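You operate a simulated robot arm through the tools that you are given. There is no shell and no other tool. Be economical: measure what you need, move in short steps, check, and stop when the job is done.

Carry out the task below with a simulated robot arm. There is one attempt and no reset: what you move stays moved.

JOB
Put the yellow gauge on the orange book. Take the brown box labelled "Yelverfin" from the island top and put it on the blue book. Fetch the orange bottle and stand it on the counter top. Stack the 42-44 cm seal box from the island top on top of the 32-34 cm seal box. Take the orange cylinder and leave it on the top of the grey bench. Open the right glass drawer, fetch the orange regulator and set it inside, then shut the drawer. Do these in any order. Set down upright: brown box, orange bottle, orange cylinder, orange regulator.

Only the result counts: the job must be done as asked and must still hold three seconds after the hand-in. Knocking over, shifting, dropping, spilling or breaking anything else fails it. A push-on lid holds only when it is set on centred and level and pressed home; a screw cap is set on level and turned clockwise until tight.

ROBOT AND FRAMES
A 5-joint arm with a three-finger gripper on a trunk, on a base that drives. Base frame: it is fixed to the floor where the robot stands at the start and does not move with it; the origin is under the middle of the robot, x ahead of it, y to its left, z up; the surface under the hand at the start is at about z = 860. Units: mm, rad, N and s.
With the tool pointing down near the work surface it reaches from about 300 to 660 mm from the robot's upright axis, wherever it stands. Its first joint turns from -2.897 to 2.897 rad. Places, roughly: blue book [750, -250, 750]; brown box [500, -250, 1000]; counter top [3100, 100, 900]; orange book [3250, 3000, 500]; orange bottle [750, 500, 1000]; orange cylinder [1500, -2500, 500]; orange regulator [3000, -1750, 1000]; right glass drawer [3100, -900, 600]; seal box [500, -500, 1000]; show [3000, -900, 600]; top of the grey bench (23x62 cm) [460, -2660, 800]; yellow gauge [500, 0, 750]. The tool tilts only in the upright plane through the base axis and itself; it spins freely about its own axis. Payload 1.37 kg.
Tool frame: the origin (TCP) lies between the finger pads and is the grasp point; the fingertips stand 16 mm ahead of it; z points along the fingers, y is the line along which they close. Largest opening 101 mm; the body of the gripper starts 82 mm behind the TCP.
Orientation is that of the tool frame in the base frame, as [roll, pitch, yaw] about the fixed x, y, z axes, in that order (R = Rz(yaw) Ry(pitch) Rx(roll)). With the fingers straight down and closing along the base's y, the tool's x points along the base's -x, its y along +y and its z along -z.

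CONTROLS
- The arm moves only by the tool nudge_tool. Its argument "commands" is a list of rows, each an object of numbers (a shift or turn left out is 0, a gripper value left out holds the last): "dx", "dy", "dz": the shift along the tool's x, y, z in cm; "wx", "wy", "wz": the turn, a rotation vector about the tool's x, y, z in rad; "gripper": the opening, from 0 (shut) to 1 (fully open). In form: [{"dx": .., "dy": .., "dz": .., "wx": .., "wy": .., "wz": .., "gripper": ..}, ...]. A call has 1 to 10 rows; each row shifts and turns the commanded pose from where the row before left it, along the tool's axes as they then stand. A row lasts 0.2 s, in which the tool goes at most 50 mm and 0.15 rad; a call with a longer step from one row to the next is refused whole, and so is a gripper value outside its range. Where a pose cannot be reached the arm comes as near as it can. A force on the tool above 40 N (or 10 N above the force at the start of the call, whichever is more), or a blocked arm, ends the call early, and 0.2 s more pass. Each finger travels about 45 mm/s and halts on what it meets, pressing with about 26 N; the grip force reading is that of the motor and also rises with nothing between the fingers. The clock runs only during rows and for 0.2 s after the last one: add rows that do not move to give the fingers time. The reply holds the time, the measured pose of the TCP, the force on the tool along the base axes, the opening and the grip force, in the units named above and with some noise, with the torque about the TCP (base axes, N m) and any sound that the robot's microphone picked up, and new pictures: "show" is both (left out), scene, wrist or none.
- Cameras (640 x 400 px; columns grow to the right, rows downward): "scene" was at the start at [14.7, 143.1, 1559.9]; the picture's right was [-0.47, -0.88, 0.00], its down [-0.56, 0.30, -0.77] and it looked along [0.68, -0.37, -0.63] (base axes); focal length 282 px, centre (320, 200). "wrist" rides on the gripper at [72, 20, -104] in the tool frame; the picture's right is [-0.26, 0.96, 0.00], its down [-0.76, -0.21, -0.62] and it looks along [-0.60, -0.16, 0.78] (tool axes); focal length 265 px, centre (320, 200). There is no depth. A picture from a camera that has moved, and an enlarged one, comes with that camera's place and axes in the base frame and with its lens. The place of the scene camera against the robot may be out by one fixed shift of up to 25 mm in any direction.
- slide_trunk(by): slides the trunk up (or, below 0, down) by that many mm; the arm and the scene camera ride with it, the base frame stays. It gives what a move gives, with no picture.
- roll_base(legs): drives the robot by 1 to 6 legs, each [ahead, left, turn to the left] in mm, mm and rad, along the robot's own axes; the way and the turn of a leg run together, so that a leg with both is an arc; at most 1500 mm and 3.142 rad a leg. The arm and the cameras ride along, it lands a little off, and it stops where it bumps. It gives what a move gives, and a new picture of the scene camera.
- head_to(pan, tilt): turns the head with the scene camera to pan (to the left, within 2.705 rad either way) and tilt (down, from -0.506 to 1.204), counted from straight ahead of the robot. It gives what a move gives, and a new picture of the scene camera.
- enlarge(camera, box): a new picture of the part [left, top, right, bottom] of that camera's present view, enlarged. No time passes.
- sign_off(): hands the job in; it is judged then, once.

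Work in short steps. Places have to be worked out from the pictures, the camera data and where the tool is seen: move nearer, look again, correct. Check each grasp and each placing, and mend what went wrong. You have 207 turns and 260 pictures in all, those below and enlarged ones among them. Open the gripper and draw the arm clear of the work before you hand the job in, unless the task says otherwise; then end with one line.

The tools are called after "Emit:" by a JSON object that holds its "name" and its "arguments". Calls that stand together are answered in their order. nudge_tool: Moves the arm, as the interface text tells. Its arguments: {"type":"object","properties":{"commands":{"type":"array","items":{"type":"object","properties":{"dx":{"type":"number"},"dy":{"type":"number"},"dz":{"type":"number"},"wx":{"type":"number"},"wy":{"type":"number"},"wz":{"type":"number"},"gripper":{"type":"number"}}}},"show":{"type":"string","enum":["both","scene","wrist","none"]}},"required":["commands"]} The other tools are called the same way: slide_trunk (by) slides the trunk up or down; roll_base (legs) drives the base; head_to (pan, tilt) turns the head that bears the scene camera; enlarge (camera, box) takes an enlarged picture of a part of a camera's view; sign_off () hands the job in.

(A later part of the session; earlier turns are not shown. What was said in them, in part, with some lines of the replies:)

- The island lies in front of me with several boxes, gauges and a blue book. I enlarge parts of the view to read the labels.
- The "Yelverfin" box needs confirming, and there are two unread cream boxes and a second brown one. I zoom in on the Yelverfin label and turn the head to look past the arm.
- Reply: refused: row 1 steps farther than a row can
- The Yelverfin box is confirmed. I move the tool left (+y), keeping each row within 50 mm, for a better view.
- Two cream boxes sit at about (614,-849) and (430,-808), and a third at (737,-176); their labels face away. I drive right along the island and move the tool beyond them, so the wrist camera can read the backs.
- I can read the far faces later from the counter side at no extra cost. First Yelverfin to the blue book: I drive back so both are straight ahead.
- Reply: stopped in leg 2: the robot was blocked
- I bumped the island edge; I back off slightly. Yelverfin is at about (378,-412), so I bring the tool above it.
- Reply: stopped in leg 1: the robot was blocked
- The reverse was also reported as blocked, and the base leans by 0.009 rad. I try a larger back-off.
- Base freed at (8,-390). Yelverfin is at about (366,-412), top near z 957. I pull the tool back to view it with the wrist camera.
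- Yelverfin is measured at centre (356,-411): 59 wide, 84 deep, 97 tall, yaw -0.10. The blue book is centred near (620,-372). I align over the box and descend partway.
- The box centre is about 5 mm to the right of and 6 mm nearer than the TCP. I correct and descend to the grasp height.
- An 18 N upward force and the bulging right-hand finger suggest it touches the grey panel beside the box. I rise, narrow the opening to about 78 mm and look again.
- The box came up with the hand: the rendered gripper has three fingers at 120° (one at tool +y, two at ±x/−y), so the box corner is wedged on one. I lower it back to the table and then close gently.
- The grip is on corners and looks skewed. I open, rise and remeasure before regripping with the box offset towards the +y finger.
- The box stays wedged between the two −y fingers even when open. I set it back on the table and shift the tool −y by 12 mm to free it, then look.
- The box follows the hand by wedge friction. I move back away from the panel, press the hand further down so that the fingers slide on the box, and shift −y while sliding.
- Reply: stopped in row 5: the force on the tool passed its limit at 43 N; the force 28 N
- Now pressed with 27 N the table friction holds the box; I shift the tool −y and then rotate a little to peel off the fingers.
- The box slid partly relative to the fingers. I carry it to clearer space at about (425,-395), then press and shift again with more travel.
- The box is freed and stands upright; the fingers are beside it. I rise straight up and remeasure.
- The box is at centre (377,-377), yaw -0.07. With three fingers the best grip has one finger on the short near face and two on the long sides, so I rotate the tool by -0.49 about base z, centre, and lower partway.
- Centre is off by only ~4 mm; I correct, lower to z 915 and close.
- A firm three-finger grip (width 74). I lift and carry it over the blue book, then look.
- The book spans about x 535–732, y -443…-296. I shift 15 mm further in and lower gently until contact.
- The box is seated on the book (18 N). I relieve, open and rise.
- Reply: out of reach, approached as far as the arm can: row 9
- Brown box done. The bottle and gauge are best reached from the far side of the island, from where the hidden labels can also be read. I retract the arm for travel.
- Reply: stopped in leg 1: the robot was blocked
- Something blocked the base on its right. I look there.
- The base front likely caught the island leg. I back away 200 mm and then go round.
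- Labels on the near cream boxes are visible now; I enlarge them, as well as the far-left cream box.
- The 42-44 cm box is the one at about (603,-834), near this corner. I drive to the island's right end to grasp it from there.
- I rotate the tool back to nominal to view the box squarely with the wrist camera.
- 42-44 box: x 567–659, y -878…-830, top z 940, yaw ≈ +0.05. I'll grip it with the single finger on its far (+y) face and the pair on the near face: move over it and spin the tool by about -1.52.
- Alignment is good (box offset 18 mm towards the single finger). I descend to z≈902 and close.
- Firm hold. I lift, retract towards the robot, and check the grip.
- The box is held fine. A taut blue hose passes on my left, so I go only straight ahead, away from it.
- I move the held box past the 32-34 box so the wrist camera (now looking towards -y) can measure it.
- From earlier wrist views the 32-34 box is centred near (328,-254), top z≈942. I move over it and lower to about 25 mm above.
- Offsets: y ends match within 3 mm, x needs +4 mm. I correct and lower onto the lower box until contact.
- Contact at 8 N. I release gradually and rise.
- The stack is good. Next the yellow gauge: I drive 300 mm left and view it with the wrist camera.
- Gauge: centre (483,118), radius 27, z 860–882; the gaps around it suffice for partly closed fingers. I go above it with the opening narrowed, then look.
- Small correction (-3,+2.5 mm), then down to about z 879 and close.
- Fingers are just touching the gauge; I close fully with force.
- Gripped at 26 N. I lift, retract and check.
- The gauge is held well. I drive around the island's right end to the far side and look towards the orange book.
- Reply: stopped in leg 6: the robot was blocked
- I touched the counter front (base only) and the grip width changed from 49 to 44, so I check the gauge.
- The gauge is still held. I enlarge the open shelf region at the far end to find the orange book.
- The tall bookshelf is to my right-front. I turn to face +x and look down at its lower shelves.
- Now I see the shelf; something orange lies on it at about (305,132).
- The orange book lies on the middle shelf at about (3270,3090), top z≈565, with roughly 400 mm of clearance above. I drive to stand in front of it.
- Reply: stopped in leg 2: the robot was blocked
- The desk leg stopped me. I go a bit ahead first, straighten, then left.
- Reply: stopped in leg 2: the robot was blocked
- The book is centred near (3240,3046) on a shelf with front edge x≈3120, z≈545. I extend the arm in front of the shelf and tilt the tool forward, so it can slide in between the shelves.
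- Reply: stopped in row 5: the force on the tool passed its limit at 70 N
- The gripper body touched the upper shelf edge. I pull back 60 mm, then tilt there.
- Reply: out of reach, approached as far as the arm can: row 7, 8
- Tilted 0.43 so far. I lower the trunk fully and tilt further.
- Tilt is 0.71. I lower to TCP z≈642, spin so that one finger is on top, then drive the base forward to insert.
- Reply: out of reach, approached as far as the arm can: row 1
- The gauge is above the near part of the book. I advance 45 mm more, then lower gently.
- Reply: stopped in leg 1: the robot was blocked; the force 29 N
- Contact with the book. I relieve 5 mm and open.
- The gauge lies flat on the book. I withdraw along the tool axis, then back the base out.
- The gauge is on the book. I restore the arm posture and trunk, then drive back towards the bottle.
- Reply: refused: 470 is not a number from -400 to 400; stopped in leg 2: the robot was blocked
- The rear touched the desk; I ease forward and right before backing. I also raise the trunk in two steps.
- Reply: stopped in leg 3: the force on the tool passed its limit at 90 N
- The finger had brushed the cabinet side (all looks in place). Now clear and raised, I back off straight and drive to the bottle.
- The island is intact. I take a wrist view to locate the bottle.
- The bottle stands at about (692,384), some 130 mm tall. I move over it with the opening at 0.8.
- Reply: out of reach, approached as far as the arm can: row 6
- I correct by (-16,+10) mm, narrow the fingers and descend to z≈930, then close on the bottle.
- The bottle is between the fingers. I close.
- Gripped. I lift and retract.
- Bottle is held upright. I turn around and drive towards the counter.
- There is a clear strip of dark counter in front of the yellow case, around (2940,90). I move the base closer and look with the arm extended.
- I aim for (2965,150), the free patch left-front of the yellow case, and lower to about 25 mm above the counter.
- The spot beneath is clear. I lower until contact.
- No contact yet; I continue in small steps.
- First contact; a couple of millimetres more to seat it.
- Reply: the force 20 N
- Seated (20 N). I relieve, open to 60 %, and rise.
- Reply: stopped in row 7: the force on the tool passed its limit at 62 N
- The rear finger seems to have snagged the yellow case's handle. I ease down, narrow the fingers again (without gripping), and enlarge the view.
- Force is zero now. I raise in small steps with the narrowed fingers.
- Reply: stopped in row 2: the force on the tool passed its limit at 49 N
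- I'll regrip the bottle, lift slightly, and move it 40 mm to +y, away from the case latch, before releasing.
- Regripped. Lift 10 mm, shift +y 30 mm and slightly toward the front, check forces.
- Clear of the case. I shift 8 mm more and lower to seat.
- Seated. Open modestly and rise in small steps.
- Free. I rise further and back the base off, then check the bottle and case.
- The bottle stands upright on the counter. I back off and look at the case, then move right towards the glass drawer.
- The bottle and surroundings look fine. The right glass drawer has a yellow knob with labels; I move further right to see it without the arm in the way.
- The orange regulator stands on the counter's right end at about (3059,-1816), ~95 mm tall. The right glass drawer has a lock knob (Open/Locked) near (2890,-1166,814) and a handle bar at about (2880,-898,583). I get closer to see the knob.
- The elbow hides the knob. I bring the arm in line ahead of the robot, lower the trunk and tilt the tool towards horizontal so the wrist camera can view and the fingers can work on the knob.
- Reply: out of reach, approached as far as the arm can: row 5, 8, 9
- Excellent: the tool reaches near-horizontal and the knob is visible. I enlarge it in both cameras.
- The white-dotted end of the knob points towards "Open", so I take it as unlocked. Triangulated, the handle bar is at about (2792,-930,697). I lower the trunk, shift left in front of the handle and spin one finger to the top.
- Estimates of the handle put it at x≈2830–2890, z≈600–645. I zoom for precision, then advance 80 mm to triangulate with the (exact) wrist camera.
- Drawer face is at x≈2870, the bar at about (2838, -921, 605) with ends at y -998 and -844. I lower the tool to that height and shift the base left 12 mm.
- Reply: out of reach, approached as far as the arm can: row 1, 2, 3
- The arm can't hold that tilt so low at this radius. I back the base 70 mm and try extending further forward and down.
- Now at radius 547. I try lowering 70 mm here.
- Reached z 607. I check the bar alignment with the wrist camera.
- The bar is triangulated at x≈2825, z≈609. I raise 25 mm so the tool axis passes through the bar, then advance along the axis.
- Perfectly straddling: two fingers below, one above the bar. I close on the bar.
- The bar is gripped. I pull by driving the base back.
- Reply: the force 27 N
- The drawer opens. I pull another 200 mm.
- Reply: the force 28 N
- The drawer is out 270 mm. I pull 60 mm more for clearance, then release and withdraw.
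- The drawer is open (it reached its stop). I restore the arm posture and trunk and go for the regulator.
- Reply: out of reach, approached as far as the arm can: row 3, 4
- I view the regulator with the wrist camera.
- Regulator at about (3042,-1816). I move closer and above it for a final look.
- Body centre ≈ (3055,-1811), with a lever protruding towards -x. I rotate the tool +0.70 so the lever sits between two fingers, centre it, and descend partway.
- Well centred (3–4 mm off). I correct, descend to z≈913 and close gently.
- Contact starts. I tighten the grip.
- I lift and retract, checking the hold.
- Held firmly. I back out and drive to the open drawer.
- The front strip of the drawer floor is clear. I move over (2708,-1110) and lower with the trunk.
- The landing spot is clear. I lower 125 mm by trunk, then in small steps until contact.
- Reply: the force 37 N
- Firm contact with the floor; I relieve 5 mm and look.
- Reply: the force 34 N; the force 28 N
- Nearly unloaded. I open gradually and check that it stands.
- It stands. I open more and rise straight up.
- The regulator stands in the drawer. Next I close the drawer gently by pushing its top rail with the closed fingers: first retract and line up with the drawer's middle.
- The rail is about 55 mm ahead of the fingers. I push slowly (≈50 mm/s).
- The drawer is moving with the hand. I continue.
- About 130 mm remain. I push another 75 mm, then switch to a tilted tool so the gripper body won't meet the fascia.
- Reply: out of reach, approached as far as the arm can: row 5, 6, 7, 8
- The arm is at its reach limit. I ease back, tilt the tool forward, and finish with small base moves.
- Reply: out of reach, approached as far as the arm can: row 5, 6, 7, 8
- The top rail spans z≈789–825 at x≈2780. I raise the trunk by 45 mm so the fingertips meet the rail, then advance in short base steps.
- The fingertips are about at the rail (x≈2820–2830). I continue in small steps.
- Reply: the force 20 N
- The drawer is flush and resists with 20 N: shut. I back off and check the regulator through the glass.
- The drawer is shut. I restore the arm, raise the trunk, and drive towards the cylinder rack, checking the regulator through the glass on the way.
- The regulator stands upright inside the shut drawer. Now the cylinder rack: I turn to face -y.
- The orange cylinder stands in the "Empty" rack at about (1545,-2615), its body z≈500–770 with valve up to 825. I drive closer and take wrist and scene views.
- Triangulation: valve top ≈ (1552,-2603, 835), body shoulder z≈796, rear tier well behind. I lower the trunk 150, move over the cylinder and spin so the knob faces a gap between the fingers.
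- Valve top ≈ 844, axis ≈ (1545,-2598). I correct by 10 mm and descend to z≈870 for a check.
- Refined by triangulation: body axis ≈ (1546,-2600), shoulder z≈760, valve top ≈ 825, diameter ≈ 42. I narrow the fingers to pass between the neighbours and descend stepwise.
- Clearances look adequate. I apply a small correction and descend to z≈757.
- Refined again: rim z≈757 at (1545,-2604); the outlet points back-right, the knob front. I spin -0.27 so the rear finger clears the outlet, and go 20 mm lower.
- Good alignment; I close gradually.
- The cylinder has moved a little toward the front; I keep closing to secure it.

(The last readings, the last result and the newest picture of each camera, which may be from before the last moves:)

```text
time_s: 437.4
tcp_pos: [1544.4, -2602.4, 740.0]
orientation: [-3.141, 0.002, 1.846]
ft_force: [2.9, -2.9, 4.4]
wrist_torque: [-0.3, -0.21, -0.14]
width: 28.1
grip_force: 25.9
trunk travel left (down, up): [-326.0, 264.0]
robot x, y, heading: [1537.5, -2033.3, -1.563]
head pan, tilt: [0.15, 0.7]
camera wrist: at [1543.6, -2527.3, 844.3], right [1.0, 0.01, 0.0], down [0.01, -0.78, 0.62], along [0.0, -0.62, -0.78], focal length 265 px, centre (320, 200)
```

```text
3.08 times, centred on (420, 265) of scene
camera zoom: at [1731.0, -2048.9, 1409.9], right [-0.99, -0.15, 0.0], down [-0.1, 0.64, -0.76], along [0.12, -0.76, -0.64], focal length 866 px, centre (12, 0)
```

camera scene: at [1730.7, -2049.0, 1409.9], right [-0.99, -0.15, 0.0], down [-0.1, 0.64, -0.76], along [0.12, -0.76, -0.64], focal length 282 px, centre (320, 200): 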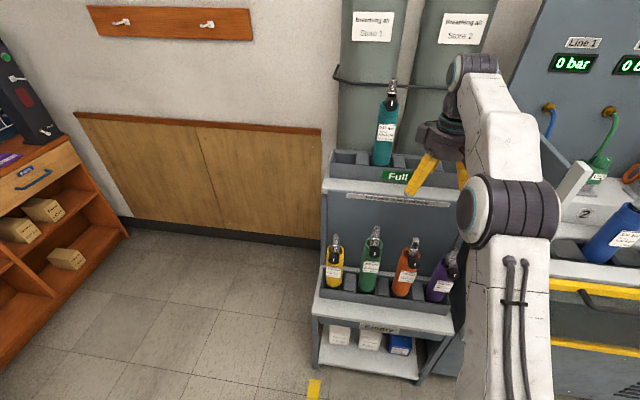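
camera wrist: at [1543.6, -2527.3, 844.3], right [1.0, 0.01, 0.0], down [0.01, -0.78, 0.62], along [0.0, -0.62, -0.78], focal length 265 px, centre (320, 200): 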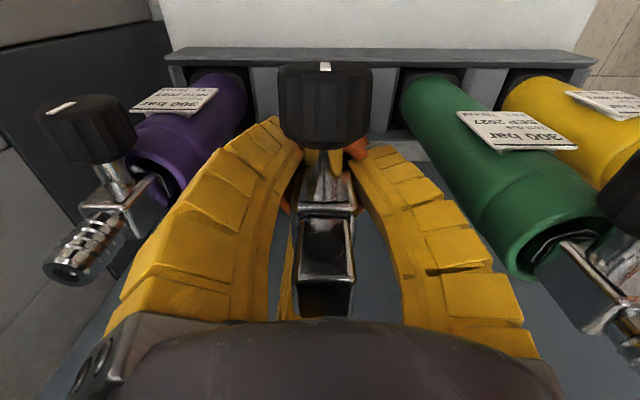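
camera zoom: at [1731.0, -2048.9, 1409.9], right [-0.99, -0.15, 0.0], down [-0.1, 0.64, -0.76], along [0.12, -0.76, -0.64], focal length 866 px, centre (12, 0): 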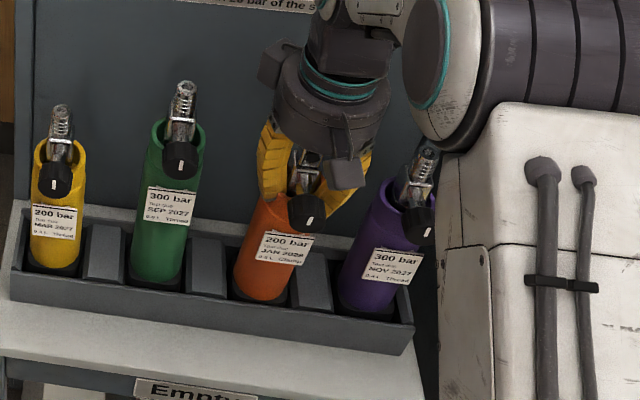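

It's gripped at 26 N. I lift 40 mm and check the hold.

Emit:
{"name": "nudge_tool", "arguments": {"commands": [{"dz": -1}, {"dz": -1.5}, {"dz": -1.5}, {}], "show": "wrist"}}

Emit:
{"name": "enlarge", "arguments": {"camera": "scene", "box": [340, 180, 500, 310]}}

```text
time_s: 438.4
tcp_pos: [1543.6, -2603.1, 780.4]
orientation: [-3.141, -0.003, 1.844]
ft_force: [0.6, -0.7, -12.1]
wrist_torque: [-0.05, 0.03, 0.02]
width: 22.9
grip_force: 26.2
trunk travel left (down, up): [-326.0, 264.0]
robot x, y, heading: [1543.0, -2035.8, -1.565]
head pan, tilt: [0.15, 0.7]
camera wrist: at [1543.6, -2527.0, 883.9], right [1.0, 0.01, 0.0], down [0.0, -0.79, 0.62], along [0.0, -0.62, -0.79], focal length 265 px, centre (320, 200)
```

wrist: 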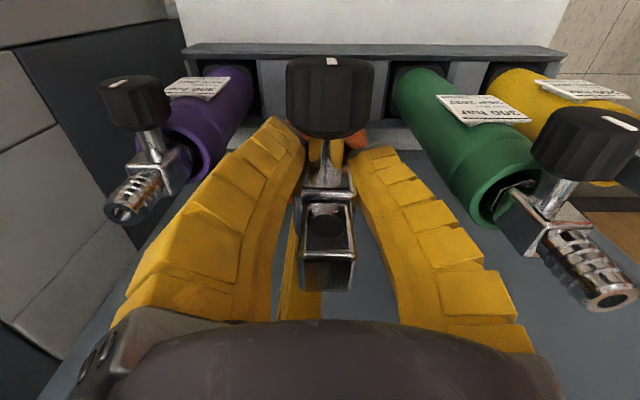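

```text
3.08 times, centred on (420, 245) of scene
camera zoom: at [1730.6, -2050.1, 1409.8], right [-0.99, -0.15, 0.0], down [-0.1, 0.64, -0.76], along [0.12, -0.76, -0.64], focal length 866 px, centre (12, 62)
```

zoom: 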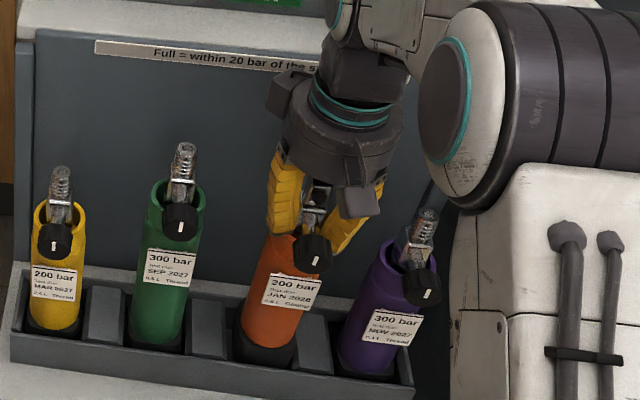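

It holds (12 N) but the fingers seem to be on the valve neck, with the width shrinking. I set it back in its slot, open slightly and go lower for a body grip.

Emit:
{"name": "nudge_tool", "arguments": {"commands": [{"dz": 1.5}, {"dz": 1.5}, {"dz": 1.0}, {"gripper": 0.4}, {}, {"gripper": 0.55}, {}, {}], "show": "wrist"}}

```text
time_s: 440.2
tcp_pos: [1540.9, -2602.1, 740.1]
orientation: [-3.142, -0.001, 1.845]
ft_force: [0.3, -1.0, -0.5]
wrist_torque: [0.0, 0.01, 0.0]
width: 60.1
grip_force: 3.3
trunk travel left (down, up): [-326.0, 264.0]
robot x, y, heading: [1545.4, -2032.3, -1.561]
head pan, tilt: [0.15, 0.7]
camera wrist: at [1542.5, -2526.8, 843.6], right [1.0, 0.01, 0.0], down [0.0, -0.78, 0.62], along [0.0, -0.62, -0.78], focal length 265 px, centre (320, 200)
```

wrist: 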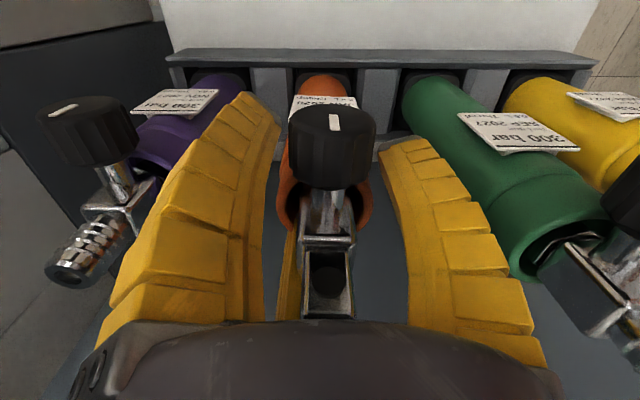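

The rim appears to be lower (z≈700–730) and its axis ~12 mm further back than assumed. I shift back 12 mm and descend 30 mm in steps.

Emit:
{"name": "nudge_tool", "arguments": {"commands": [{"dx": -0.6}, {"dx": -0.6}, {"dz": 1.0}, {"dz": 1.0}, {"dz": 0.8}, {}], "show": "wrist"}}

```text
time_s: 441.5
tcp_pos: [1545.0, -2620.3, 720.0]
orientation: [-3.135, 0.025, 1.842]
ft_force: [-1.7, 2.6, 14.8]
wrist_torque: [-0.66, -0.19, 0.12]
width: 62.5
grip_force: 2.5
trunk travel left (down, up): [-326.0, 264.0]
robot x, y, heading: [1542.6, -2033.2, -1.571]
head pan, tilt: [0.15, 0.7]
stopped in row 6: the force on the tool passed its limit at 42 N (the readings are from after the stop); the commanded pose is now the measured one
camera wrist: at [1545.2, -2541.3, 821.9], right [1.0, 0.0, 0.0], down [0.0, -0.77, 0.64], along [0.0, -0.64, -0.77], focal length 265 px, centre (320, 200)
```

wrist: 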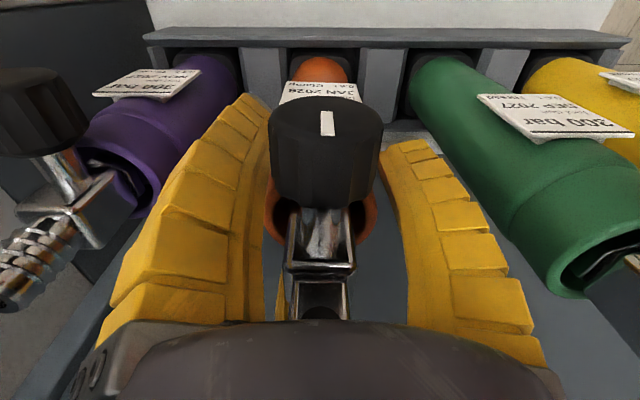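

The palm touched the valve top. I rise 5 mm, restore the small tilt, and close here.

Emit:
{"name": "nudge_tool", "arguments": {"commands": [{"dz": -0.5, "wy": -0.0}, {"gripper": 0.45}, {}, {"gripper": 0.35}, {}, {"gripper": 0.25}, {}, {"gripper": 0.15}, {}, {}], "show": "wrist"}}

```text
time_s: 443.7
tcp_pos: [1544.3, -2617.8, 723.9]
orientation: [-3.136, 0.02, 1.842]
ft_force: [-4.0, -3.9, 24.8]
wrist_torque: [-0.03, -0.17, 0.03]
width: 31.5
grip_force: 26.4
trunk travel left (down, up): [-326.0, 264.0]
robot x, y, heading: [1542.9, -2030.2, -1.569]
head pan, tilt: [0.15, 0.7]
camera wrist: at [1545.5, -2540.4, 826.0], right [1.0, 0.0, 0.0], down [0.0, -0.77, 0.64], along [0.0, -0.64, -0.77], focal length 265 px, centre (320, 200)
```

wrist: 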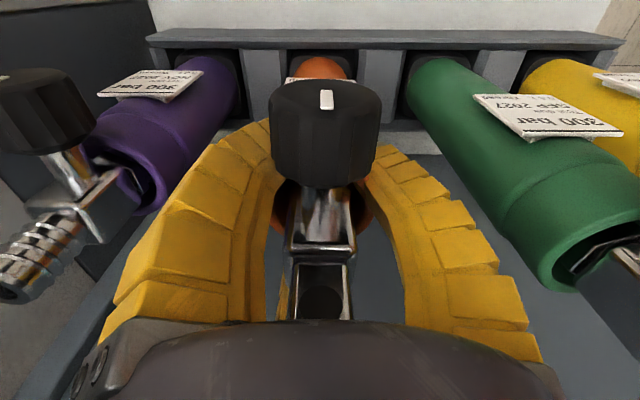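

Now the fingers are around the body below the rim. I lift 40 mm and check.

Emit:
{"name": "nudge_tool", "arguments": {"commands": [{"dz": -0.7}, {"dz": -1}, {"dz": -1.3}, {"dz": -1.5}, {}], "show": "wrist"}}

Emit:
{"name": "enlarge", "arguments": {"camera": "scene", "box": [340, 180, 500, 310]}}

```text
time_s: 444.9
tcp_pos: [1545.2, -2617.4, 767.2]
orientation: [-3.136, 0.015, 1.844]
ft_force: [0.4, -1.7, -9.6]
wrist_torque: [-0.36, -0.05, 0.03]
width: 24.3
grip_force: 25.6
trunk travel left (down, up): [-326.0, 264.0]
robot x, y, heading: [1542.3, -2034.9, -1.563]
head pan, tilt: [0.15, 0.7]
camera wrist: at [1546.2, -2541.1, 869.0], right [1.0, 0.01, 0.0], down [0.0, -0.77, 0.63], along [0.0, -0.63, -0.77], focal length 265 px, centre (320, 200)
```

wrist: 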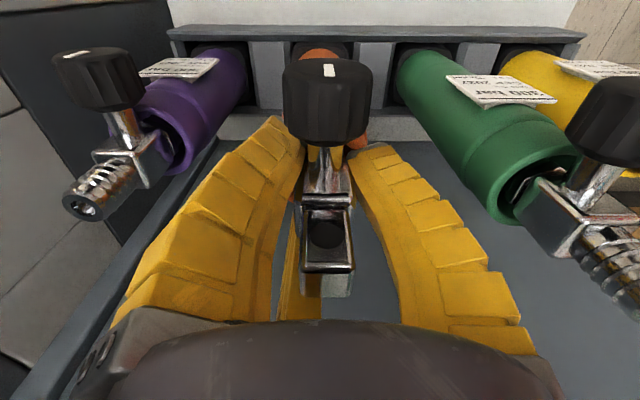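

```text
3.08 times, centred on (420, 245) of scene
camera zoom: at [1730.6, -2050.2, 1409.8], right [-0.99, -0.15, 0.0], down [-0.1, 0.64, -0.76], along [0.12, -0.76, -0.64], focal length 866 px, centre (12, 62)
```

zoom: 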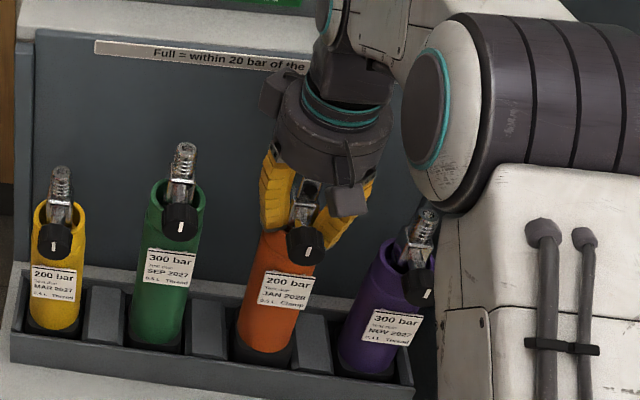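

The fingers settle at the neck under the valve again; that hook seems a stable hold (width 24 N steady). I lift further in steps, watching the width.

Emit:
{"name": "nudge_tool", "arguments": {"commands": [{"dz": -1}, {"dz": -1}, {"dz": -1}, {"dz": -1}, {}], "show": "wrist"}}

```text
time_s: 446.1
tcp_pos: [1546.5, -2616.8, 807.2]
orientation: [-3.139, 0.016, 1.843]
ft_force: [0.9, 0.6, -9.8]
wrist_torque: [-0.03, -0.01, 0.02]
width: 23.5
grip_force: 25.7
trunk travel left (down, up): [-326.0, 264.0]
robot x, y, heading: [1542.1, -2036.5, -1.566]
head pan, tilt: [0.15, 0.7]
camera wrist: at [1546.7, -2539.7, 909.0], right [1.0, 0.01, 0.0], down [0.0, -0.77, 0.63], along [0.0, -0.63, -0.77], focal length 265 px, centre (320, 200)
```

wrist: 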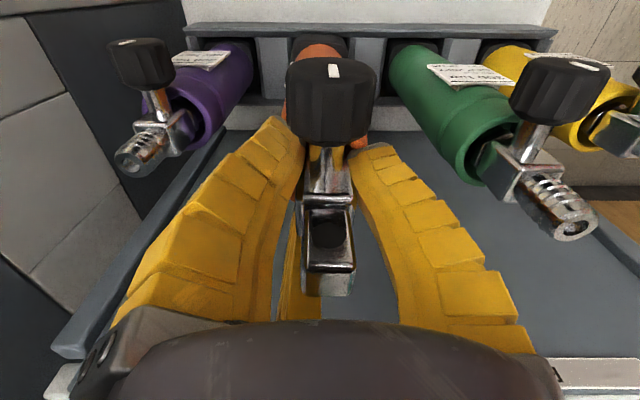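

Stable. I lift by trunk 200 mm and verify.

Emit:
{"name": "slide_trunk", "arguments": {"by": 200}}

Emit:
{"name": "nudge_tool", "arguments": {"commands": [{}]}}

```text
time_s: 448.3
tcp_pos: [1546.5, -2616.5, 1005.7]
orientation: [-3.139, 0.016, 1.842]
ft_force: [-0.5, -1.4, -10.0]
wrist_torque: [-0.04, 0.0, 0.05]
width: 23.9
grip_force: 25.7
trunk travel left (down, up): [-526.0, 64.0]
robot x, y, heading: [1544.4, -2035.4, -1.569]
head pan, tilt: [0.15, 0.7]
```

```text
time_s: 448.7
tcp_pos: [1545.8, -2617.7, 1005.9]
orientation: [-3.137, 0.016, 1.845]
ft_force: [-0.6, -0.1, -10.2]
wrist_torque: [-0.02, -0.03, 0.04]
width: 23.8
grip_force: 26.0
trunk travel left (down, up): [-526.0, 64.0]
robot x, y, heading: [1546.9, -2034.9, -1.565]
head pan, tilt: [0.15, 0.7]
camera scene: at [1730.6, -2050.3, 1609.8], right [-0.99, -0.15, 0.0], down [-0.1, 0.64, -0.76], along [0.12, -0.76, -0.64], focal length 282 px, centre (320, 200)
camera wrist: at [1546.7, -2540.0, 1108.8], right [1.0, 0.01, 0.0], down [0.0, -0.77, 0.63], along [0.0, -0.63, -0.77], focal length 265 px, centre (320, 200)
```

scene: 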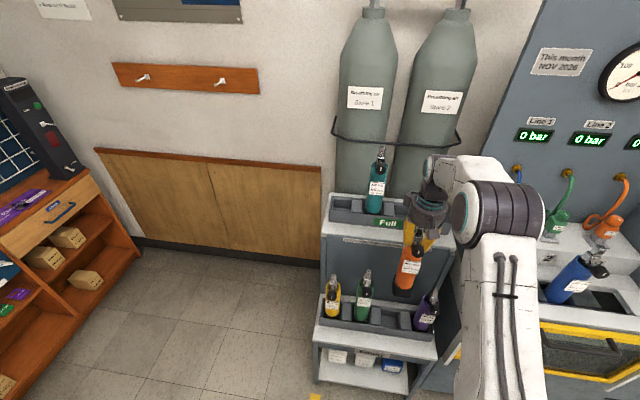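
wrist: 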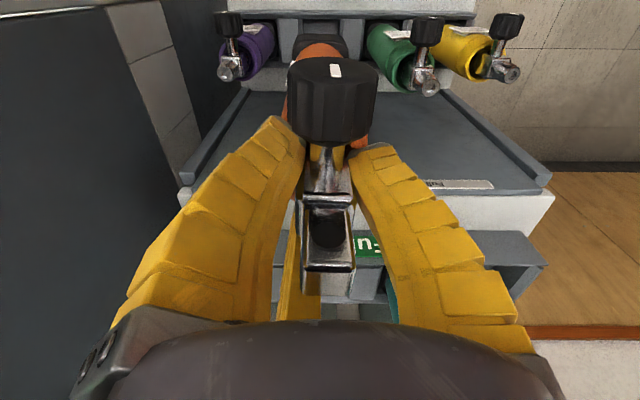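

The cylinder is out and hangs vertically. I back off and drive along to the grey bench.

Emit:
{"name": "roll_base", "arguments": {"legs": [[-280, 0, 0], [0, -1000, 0]]}}

Emit:
{"name": "head_to", "arguments": {"pan": 0.1, "tilt": 0.6}}

```text
time_s: 455.4
tcp_pos: [551.1, -2331.0, 1006.3]
orientation: [-3.137, 0.016, 1.83]
ft_force: [0.2, -0.4, -8.9]
wrist_torque: [-0.01, 0.03, -0.03]
width: 24.6
grip_force: 26.4
trunk travel left (down, up): [-526.0, 64.0]
robot x, y, heading: [555.4, -1750.8, -1.585]
head pan, tilt: [0.15, 0.7]
camera scene: at [742.6, -1766.6, 1609.9], right [-0.99, -0.14, 0.0], down [-0.09, 0.64, -0.76], along [0.11, -0.76, -0.64], focal length 282 px, centre (320, 200)
```

scene: 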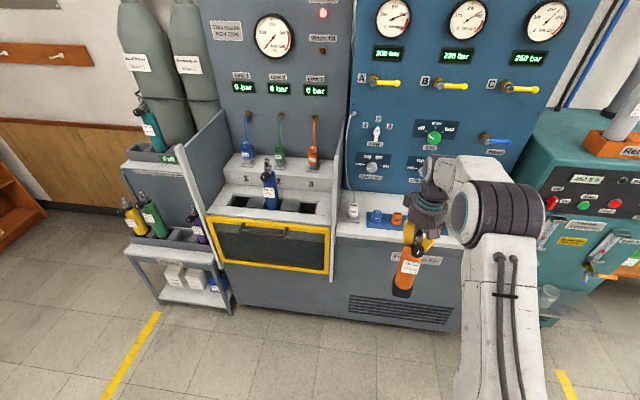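

```text
time_s: 456.1
tcp_pos: [550.9, -2331.4, 1005.1]
orientation: [-3.139, 0.014, 1.831]
ft_force: [0.3, -0.2, -10.6]
wrist_torque: [-0.06, 0.02, -0.03]
width: 24.5
grip_force: 25.8
trunk travel left (down, up): [-526.0, 64.0]
robot x, y, heading: [553.3, -1748.2, -1.575]
head pan, tilt: [0.099, 0.6]
camera scene: at [739.0, -1770.5, 1618.5], right [-1.0, -0.09, 0.0], down [-0.05, 0.56, -0.82], along [0.08, -0.82, -0.57], focal length 282 px, centre (320, 200)
```

scene: 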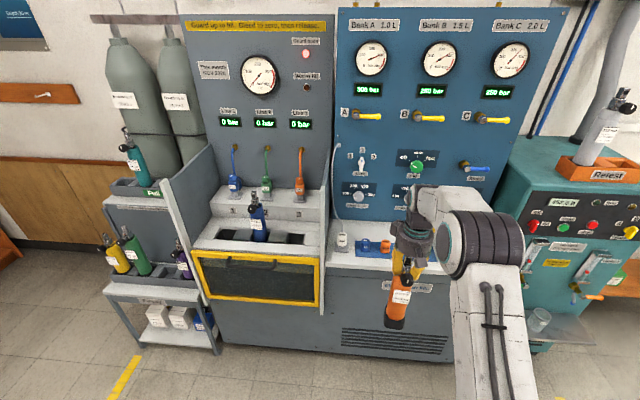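

Emit:
{"name": "enlarge", "arguments": {"camera": "scene", "box": [320, 200, 540, 330]}}

Emit:
{"name": "nudge_tool", "arguments": {"commands": [{}], "show": "wrist"}}

```text
2.91 times, centred on (430, 265) of scene
camera zoom: at [739.0, -1770.5, 1618.5], right [-1.0, -0.09, 0.0], down [-0.05, 0.56, -0.82], along [0.08, -0.82, -0.57], focal length 819 px, centre (0, 11)
```

zoom: 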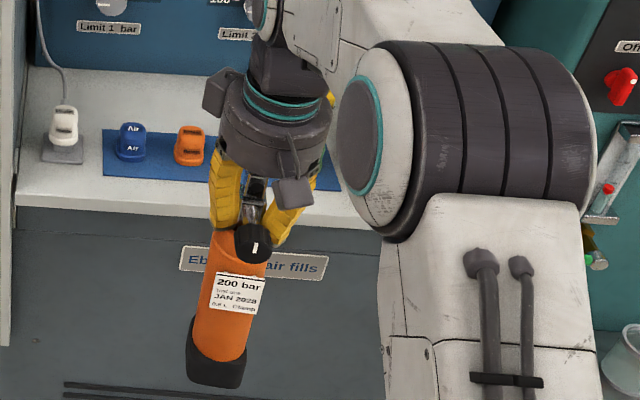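

```text
time_s: 456.4
tcp_pos: [550.9, -2331.7, 1005.6]
orientation: [-3.138, 0.015, 1.831]
ft_force: [0.1, 0.4, -10.0]
wrist_torque: [-0.06, 0.02, 0.01]
width: 24.6
grip_force: 26.0
trunk travel left (down, up): [-526.0, 64.0]
robot x, y, heading: [552.4, -1745.1, -1.582]
head pan, tilt: [0.099, 0.6]
camera wrist: at [552.7, -2253.8, 1108.8], right [1.0, -0.01, 0.0], down [-0.01, -0.77, 0.63], along [-0.01, -0.63, -0.77], focal length 265 px, centre (320, 200)
```

wrist: 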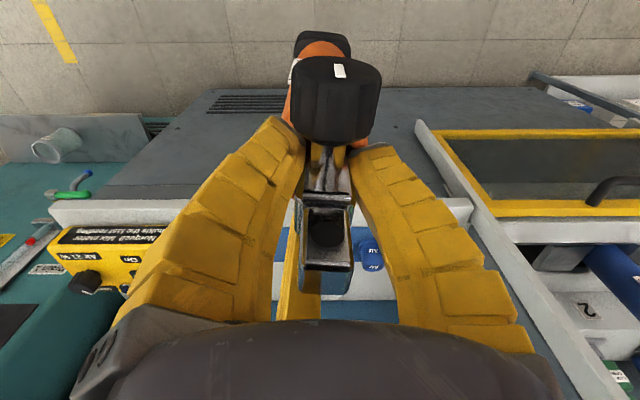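

The visible part of the bench top is crowded (plug, blue pad with caps). I move 330 mm to the right to see the rest of the bench top past the arm.

Emit:
{"name": "roll_base", "arguments": {"legs": [[0, -330, 0]]}}

Emit:
{"name": "enlarge", "arguments": {"camera": "scene", "box": [200, 180, 440, 320]}}

```text
time_s: 458.6
tcp_pos: [213.0, -2328.4, 1005.9]
orientation: [-3.139, 0.017, 1.823]
ft_force: [-0.3, 1.2, -9.8]
wrist_torque: [-0.11, 0.01, 0.03]
width: 24.6
grip_force: 26.0
trunk travel left (down, up): [-526.0, 64.0]
robot x, y, heading: [219.3, -1742.1, -1.586]
head pan, tilt: [0.099, 0.6]
camera scene: at [403.7, -1767.9, 1618.6], right [-1.0, -0.08, 0.0], down [-0.05, 0.56, -0.82], along [0.07, -0.82, -0.57], focal length 282 px, centre (320, 200)
```

scene: 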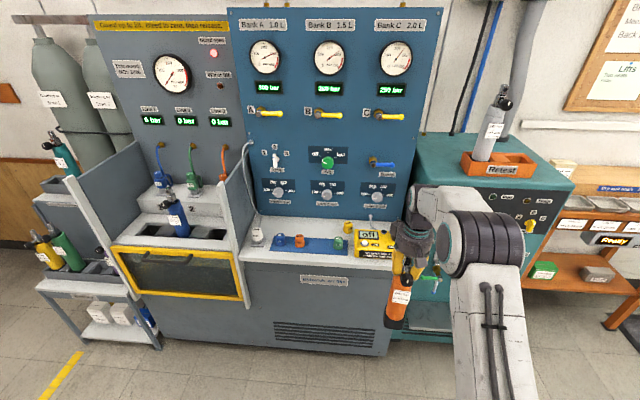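

```text
2.67 times, centred on (320, 250) of scene
camera zoom: at [403.7, -1767.9, 1618.6], right [-1.0, -0.08, 0.0], down [-0.05, 0.56, -0.82], along [0.07, -0.82, -0.57], focal length 751 px, centre (320, 67)
```

zoom: 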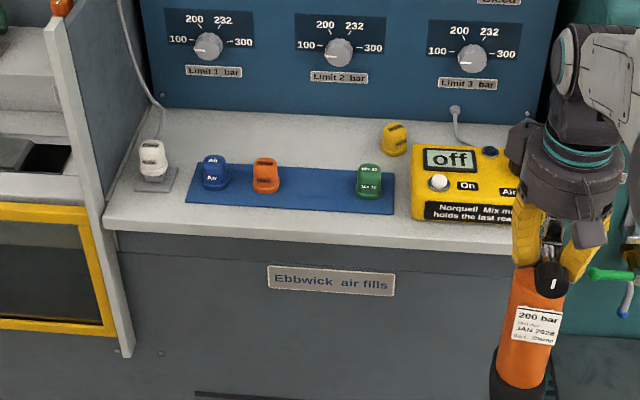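

There is free bench top behind the blue pad (between it and the panel), around x≈560 between the panel knobs. I return in front of it and triangulate with the wrist camera.

Emit:
{"name": "roll_base", "arguments": {"legs": [[0, 345, 0.015]]}}

Emit:
{"name": "enlarge", "arguments": {"camera": "wrist", "box": [330, 180, 490, 320]}}

Emit:
{"name": "roll_base", "arguments": {"legs": [[100, 0, 0]]}}

Emit:
{"name": "nudge_tool", "arguments": {"commands": [{}], "show": "wrist"}}

```text
time_s: 460.9
tcp_pos: [565.8, -2330.9, 1006.9]
orientation: [-3.136, 0.017, 1.832]
ft_force: [0.2, 0.1, -9.9]
wrist_torque: [-0.04, 0.04, 0.0]
width: 24.3
grip_force: 26.0
trunk travel left (down, up): [-526.0, 64.0]
robot x, y, heading: [570.1, -1745.6, -1.577]
head pan, tilt: [0.099, 0.6]
camera scene: at [754.5, -1770.2, 1618.4], right [-1.0, -0.09, 0.0], down [-0.05, 0.56, -0.82], along [0.08, -0.82, -0.57], focal length 282 px, centre (320, 200)
```

scene: 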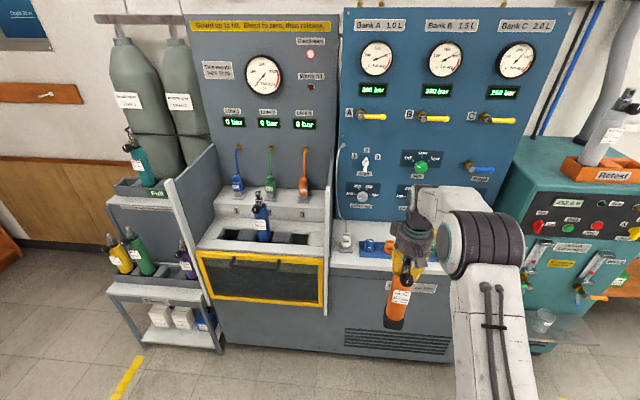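

```text
2.86 times, centred on (410, 250) of wrist
camera zoom: at [568.5, -2253.7, 1108.7], right [1.0, -0.01, 0.0], down [-0.01, -0.77, 0.63], along [0.0, -0.63, -0.77], focal length 758 px, centre (63, 57)
```

zoom: 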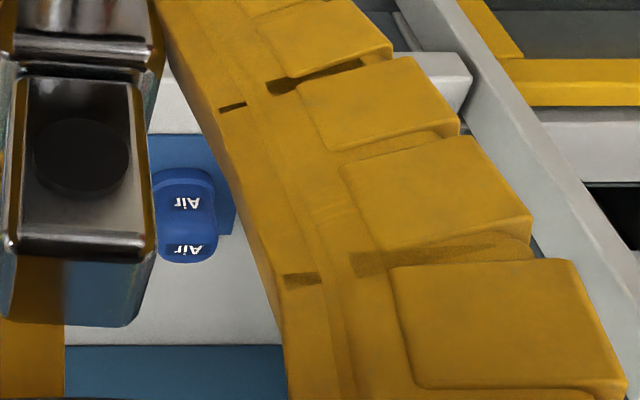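

```text
time_s: 462.1
tcp_pos: [566.8, -2431.3, 1005.1]
orientation: [-3.139, 0.012, 1.831]
ft_force: [0.5, 0.1, -10.2]
wrist_torque: [-0.03, 0.04, 0.02]
width: 24.9
grip_force: 25.8
trunk travel left (down, up): [-526.0, 64.0]
robot x, y, heading: [570.1, -1843.8, -1.578]
head pan, tilt: [0.099, 0.6]
camera scene: at [753.0, -1871.2, 1618.4], right [-1.0, -0.09, 0.0], down [-0.05, 0.56, -0.82], along [0.08, -0.82, -0.57], focal length 282 px, centre (320, 200)
```

scene: 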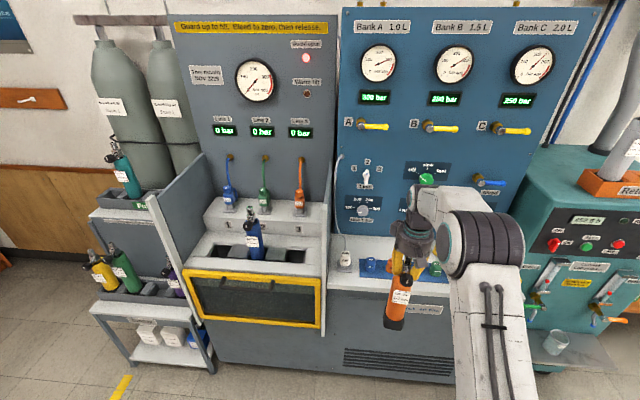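

```text
time_s: 462.5
tcp_pos: [565.8, -2429.3, 1004.6]
orientation: [-3.138, 0.013, 1.829]
ft_force: [0.2, 0.3, -10.4]
wrist_torque: [-0.1, 0.04, 0.0]
width: 24.4
grip_force: 26.0
trunk travel left (down, up): [-526.0, 64.0]
robot x, y, heading: [567.3, -1847.8, -1.579]
head pan, tilt: [0.099, 0.6]
camera wrist: at [566.9, -2352.8, 1107.4], right [1.0, -0.01, 0.0], down [-0.01, -0.78, 0.63], along [0.0, -0.63, -0.78], focal length 265 px, centre (320, 200)
```

wrist: 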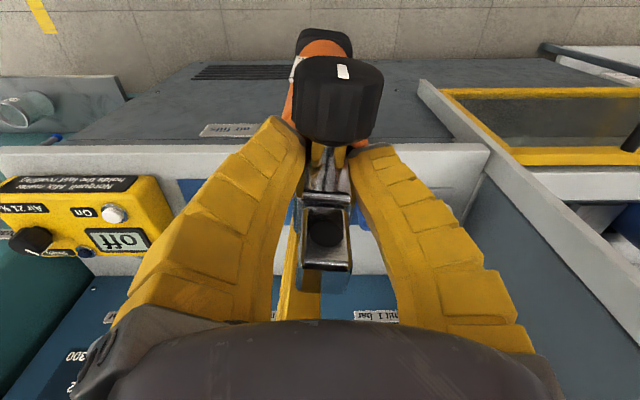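

Bench top z≈798; free strip behind the pad y -2656…-2793. Target (563,-2706). I raise the cylinder well above the caps (bottom ≈ 895) before driving in.

Emit:
{"name": "slide_trunk", "arguments": {"by": 62}}

Emit:
{"name": "nudge_tool", "arguments": {"commands": [{"dz": -3}, {"dz": -3}, {"dz": -3}, {}], "show": "none"}}

Emit:
{"name": "roll_base", "arguments": {"legs": [[150, 0, 0]]}}

Emit:
{"name": "enlarge", "arguments": {"camera": "scene", "box": [320, 180, 480, 340]}}

```text
time_s: 463.5
tcp_pos: [565.5, -2430.4, 1067.2]
orientation: [-3.139, 0.012, 1.831]
ft_force: [-0.6, -1.0, -9.0]
wrist_torque: [-0.02, 0.02, -0.03]
width: 24.6
grip_force: 26.0
trunk travel left (down, up): [-588.0, 2.0]
robot x, y, heading: [566.9, -1848.4, -1.579]
head pan, tilt: [0.099, 0.6]
```

```text
time_s: 464.5
tcp_pos: [565.0, -2429.0, 1157.0]
orientation: [-3.138, 0.013, 1.832]
ft_force: [-1.3, 0.4, -9.9]
wrist_torque: [-0.08, 0.03, -0.01]
width: 24.5
grip_force: 25.7
trunk travel left (down, up): [-588.0, 2.0]
robot x, y, heading: [567.9, -1845.9, -1.578]
head pan, tilt: [0.099, 0.6]
```

```text
time_s: 465.9
tcp_pos: [563.5, -2578.1, 1157.3]
orientation: [-3.137, 0.012, 1.831]
ft_force: [0.2, -0.9, -10.4]
wrist_torque: [-0.06, 0.02, -0.01]
width: 24.5
grip_force: 26.0
trunk travel left (down, up): [-588.0, 2.0]
robot x, y, heading: [569.0, -1995.0, -1.581]
head pan, tilt: [0.099, 0.6]
camera scene: at [752.0, -2020.0, 1680.4], right [-1.0, -0.09, 0.0], down [-0.05, 0.56, -0.82], along [0.08, -0.82, -0.57], focal length 282 px, centre (320, 200)
```

scene: 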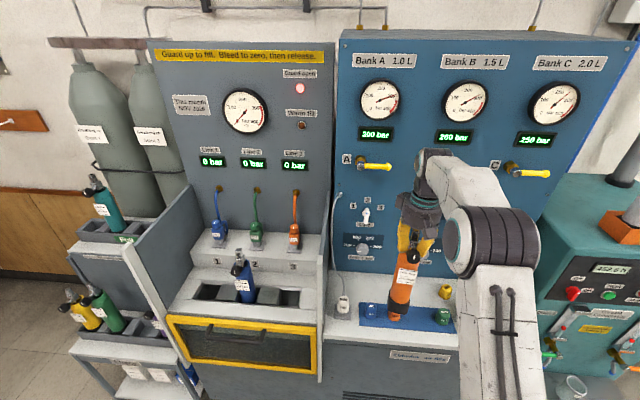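

```text
2.50 times, centred on (400, 260) of scene
camera zoom: at [752.0, -2020.0, 1680.4], right [-1.0, -0.09, 0.0], down [-0.05, 0.56, -0.82], along [0.08, -0.82, -0.57], focal length 704 px, centre (120, 50)
```

zoom: 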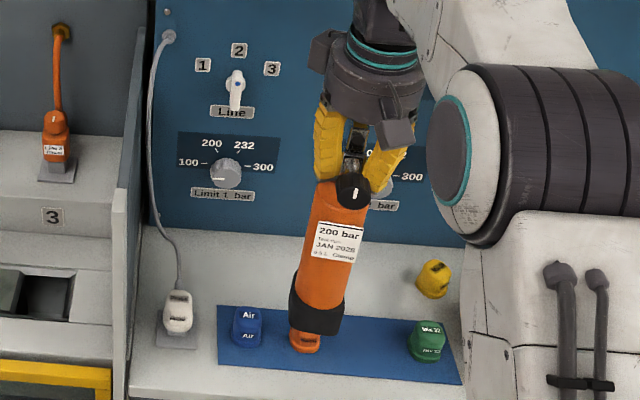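

Clear of the caps. I drive the remaining 128 mm in.

Emit:
{"name": "roll_base", "arguments": {"legs": [[128, 0, 0]]}}

Emit:
{"name": "nudge_tool", "arguments": {"commands": [{}], "show": "wrist"}}

Emit:
{"name": "enlarge", "arguments": {"camera": "scene", "box": [320, 200, 480, 360]}}

```text
time_s: 467.1
tcp_pos: [564.9, -2707.8, 1155.8]
orientation: [-3.138, 0.014, 1.834]
ft_force: [0.8, -1.9, -9.6]
wrist_torque: [-0.06, 0.03, -0.02]
width: 24.4
grip_force: 26.6
trunk travel left (down, up): [-588.0, 2.0]
robot x, y, heading: [569.7, -2126.7, -1.578]
head pan, tilt: [0.099, 0.6]
camera scene: at [751.4, -2147.8, 1680.4], right [-1.0, -0.1, 0.0], down [-0.05, 0.56, -0.82], along [0.08, -0.82, -0.57], focal length 282 px, centre (320, 200)
```

scene: 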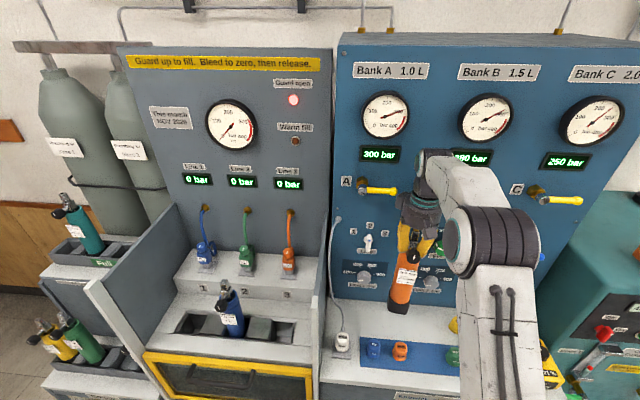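

```text
time_s: 467.5
tcp_pos: [564.8, -2706.4, 1156.2]
orientation: [-3.14, 0.009, 1.836]
ft_force: [0.0, -0.5, -9.1]
wrist_torque: [-0.05, 0.04, -0.01]
width: 24.7
grip_force: 25.6
trunk travel left (down, up): [-588.0, 2.0]
robot x, y, heading: [566.1, -2123.2, -1.578]
head pan, tilt: [0.099, 0.6]
camera wrist: at [565.7, -2628.8, 1258.7], right [1.0, 0.0, 0.0], down [0.0, -0.78, 0.63], along [0.0, -0.63, -0.78], focal length 265 px, centre (320, 200)
```

wrist: 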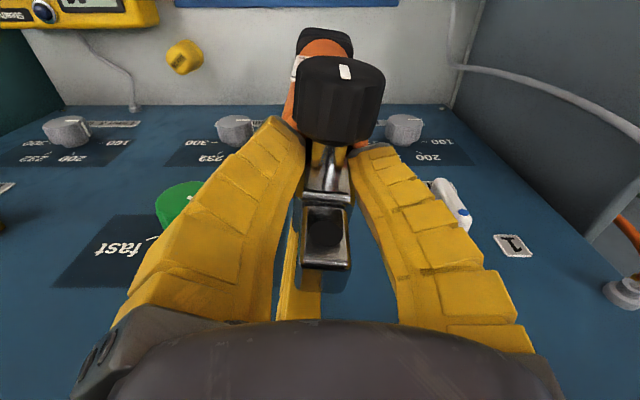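

```text
2.50 times, centred on (400, 280) of scene
camera zoom: at [751.4, -2146.4, 1680.5], right [-1.0, -0.1, 0.0], down [-0.05, 0.56, -0.82], along [0.08, -0.82, -0.57], focal length 704 px, centre (120, 0)
```

zoom: 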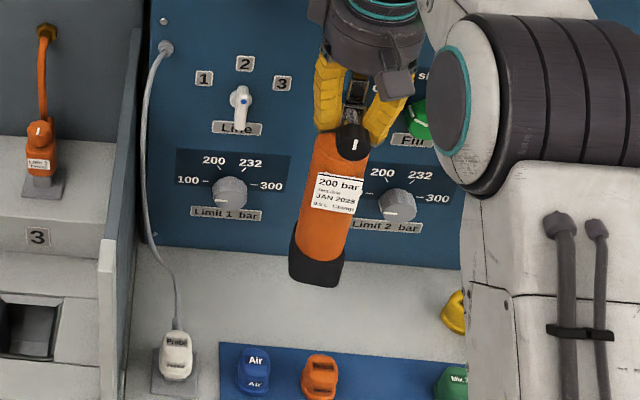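

Positioned between the two limit knobs. I lower by trunk, then in small steps to contact.

Emit:
{"name": "slide_trunk", "arguments": {"by": -80}}

Emit:
{"name": "nudge_tool", "arguments": {"commands": [{"dz": 0.6}, {"dz": 0.6}, {"dz": 0.5}, {}], "show": "none"}}

Emit:
{"name": "enlarge", "arguments": {"camera": "scene", "box": [320, 200, 480, 360]}}

```text
time_s: 468.7
tcp_pos: [564.3, -2705.2, 1077.6]
orientation: [-3.137, 0.014, 1.836]
ft_force: [-0.3, 0.8, -9.7]
wrist_torque: [-0.08, 0.04, -0.01]
width: 24.6
grip_force: 26.5
trunk travel left (down, up): [-508.0, 82.0]
robot x, y, heading: [572.3, -2122.3, -1.575]
head pan, tilt: [0.099, 0.6]
```

```text
time_s: 469.7
tcp_pos: [564.7, -2705.9, 1058.7]
orientation: [-3.137, 0.013, 1.835]
ft_force: [0.3, -0.2, -10.4]
wrist_torque: [-0.07, 0.06, -0.01]
width: 24.6
grip_force: 25.9
trunk travel left (down, up): [-508.0, 82.0]
robot x, y, heading: [567.8, -2124.3, -1.575]
head pan, tilt: [0.099, 0.6]
```

```text
2.50 times, centred on (400, 280) of scene
camera zoom: at [751.4, -2146.0, 1600.5], right [-1.0, -0.1, 0.0], down [-0.05, 0.56, -0.82], along [0.08, -0.82, -0.57], focal length 704 px, centre (120, 0)
```

zoom: 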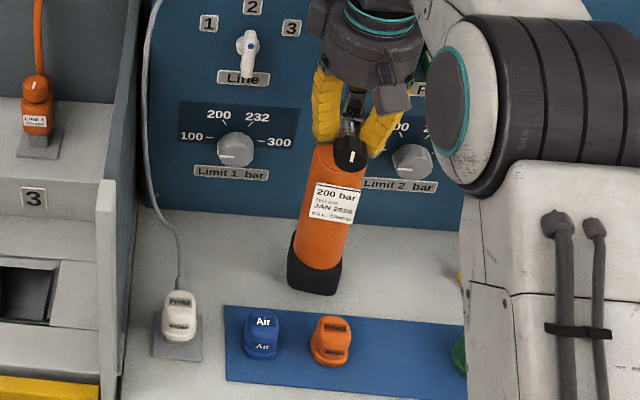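

Nearly down, clear of the pad. I continue in 4 mm steps.

Emit:
{"name": "nudge_tool", "arguments": {"commands": [{"dz": 0.4}, {"dz": 0.4}, {"dz": 0.4}, {"dz": 0.4}, {}], "show": "none"}}

```text
time_s: 470.9
tcp_pos: [565.0, -2705.3, 1044.6]
orientation: [-3.137, 0.018, 1.833]
ft_force: [1.5, 2.7, 7.3]
wrist_torque: [0.33, -0.02, -0.05]
width: 24.8
grip_force: 25.7
trunk travel left (down, up): [-508.0, 82.0]
robot x, y, heading: [563.3, -2123.0, -1.575]
head pan, tilt: [0.099, 0.6]
```

Seated. I relieve slightly and open gradually.

Emit:
{"name": "nudge_tool", "arguments": {"commands": [{"dz": -0.1}, {"gripper": 0.3}, {}, {"gripper": 0.4}, {}, {"gripper": 0.5}, {}, {}], "show": "wrist"}}

Emit:
{"name": "enlarge", "arguments": {"camera": "scene", "box": [320, 200, 480, 360]}}

```text
time_s: 472.7
tcp_pos: [563.7, -2705.6, 1044.5]
orientation: [-3.137, 0.015, 1.836]
ft_force: [0.0, -0.7, 0.5]
wrist_torque: [0.02, 0.0, 0.03]
width: 54.3
grip_force: 2.7
trunk travel left (down, up): [-508.0, 82.0]
robot x, y, heading: [568.4, -2126.0, -1.577]
head pan, tilt: [0.099, 0.6]
camera wrist: at [565.1, -2628.5, 1147.5], right [1.0, 0.0, 0.0], down [0.0, -0.77, 0.63], along [0.0, -0.63, -0.77], focal length 265 px, centre (320, 200)
```

wrist: 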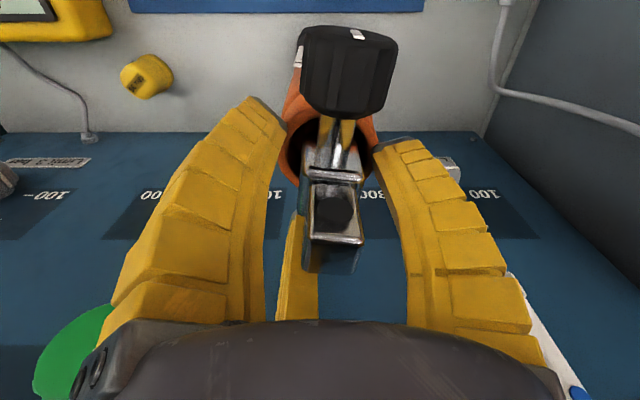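

```text
2.50 times, centred on (400, 280) of scene
camera zoom: at [751.3, -2144.8, 1600.5], right [-1.0, -0.1, 0.0], down [-0.05, 0.56, -0.83], along [0.08, -0.82, -0.56], focal length 704 px, centre (120, 0)
```

zoom: 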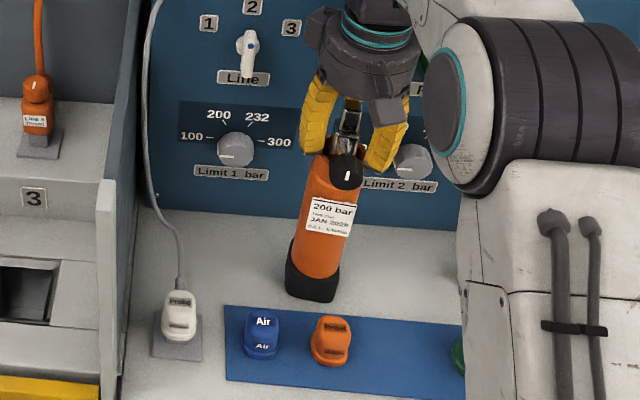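

The cylinder stands. I open a bit more and rise straight up by trunk/arm in small steps.

Emit:
{"name": "nudge_tool", "arguments": {"commands": [{"gripper": 0.62}, {}, {"dz": -1}, {"dz": -1}, {"dz": -1.5}, {"dz": -1.5}, {}], "show": "wrist"}}

```text
time_s: 474.3
tcp_pos: [563.5, -2704.7, 1094.8]
orientation: [-3.137, 0.012, 1.834]
ft_force: [-0.5, 0.1, -0.6]
wrist_torque: [-0.04, -0.01, 0.0]
width: 65.8
grip_force: 2.9
trunk travel left (down, up): [-508.0, 82.0]
robot x, y, heading: [566.8, -2122.7, -1.575]
head pan, tilt: [0.099, 0.6]
camera wrist: at [564.7, -2627.6, 1197.8], right [1.0, 0.0, 0.0], down [0.0, -0.77, 0.63], along [0.0, -0.63, -0.77], focal length 265 px, centre (320, 200)
```

wrist: 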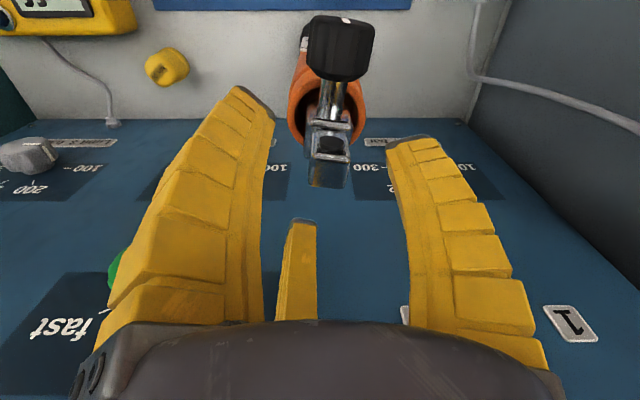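

Free. I rise further and back away, then check the final state of the bench.

Emit:
{"name": "slide_trunk", "arguments": {"by": 80}}

Emit:
{"name": "roll_base", "arguments": {"legs": [[-400, 0, 0]]}}

Emit:
{"name": "enlarge", "arguments": {"camera": "scene", "box": [300, 180, 480, 320]}}

```text
time_s: 475.5
tcp_pos: [564.8, -2705.2, 1174.4]
orientation: [-3.138, 0.014, 1.833]
ft_force: [-0.3, -0.4, 0.0]
wrist_torque: [0.01, -0.01, 0.01]
width: 65.8
grip_force: 2.8
trunk travel left (down, up): [-588.0, 2.0]
robot x, y, heading: [569.5, -2125.5, -1.575]
head pan, tilt: [0.099, 0.6]
```

```text
time_s: 477.9
tcp_pos: [562.8, -2314.7, 1175.1]
orientation: [-3.139, 0.015, 1.828]
ft_force: [-0.6, 0.7, 0.7]
wrist_torque: [-0.01, -0.03, -0.01]
width: 66.0
grip_force: 2.6
trunk travel left (down, up): [-588.0, 2.0]
robot x, y, heading: [573.3, -1733.8, -1.585]
head pan, tilt: [0.099, 0.6]
camera scene: at [754.1, -1756.0, 1680.6], right [-1.0, -0.09, 0.0], down [-0.05, 0.56, -0.83], along [0.07, -0.82, -0.56], focal length 282 px, centre (320, 200)
```

scene: 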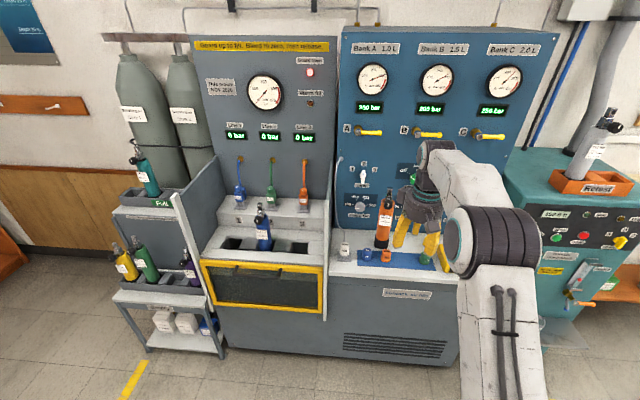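

```text
2.86 times, centred on (390, 250) of scene
camera zoom: at [754.1, -1756.0, 1680.6], right [-1.0, -0.09, 0.0], down [-0.05, 0.56, -0.83], along [0.07, -0.82, -0.56], focal length 804 px, centre (120, 57)
```

zoom: 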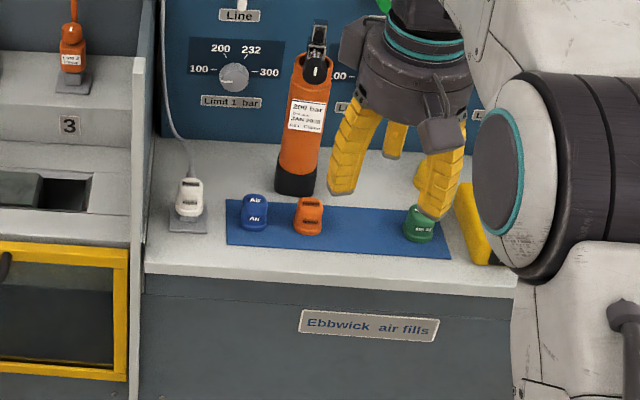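

All six items are in place. I open the gripper fully; the arm is clear of the work.

Emit:
{"name": "nudge_tool", "arguments": {"commands": [{"gripper": 1.0}, {}, {}], "show": "none"}}

Emit:
{"name": "sign_off", "arguments": {}}

```text
time_s: 478.7
tcp_pos: [562.2, -2315.3, 1175.3]
orientation: [-3.138, 0.015, 1.828]
ft_force: [0.7, -0.2, -0.2]
wrist_torque: [0.01, 0.01, 0.02]
width: 100.5
grip_force: 0.0
trunk travel left (down, up): [-588.0, 2.0]
robot x, y, heading: [572.7, -1736.3, -1.585]
head pan, tilt: [0.099, 0.6]
```

```text
The job is handed in.
```

All six tasks were done and the job is handed in. The base and hand bumped furniture and fixed items several times on the way; I saw nothing moved, but I did not re-measure everything.
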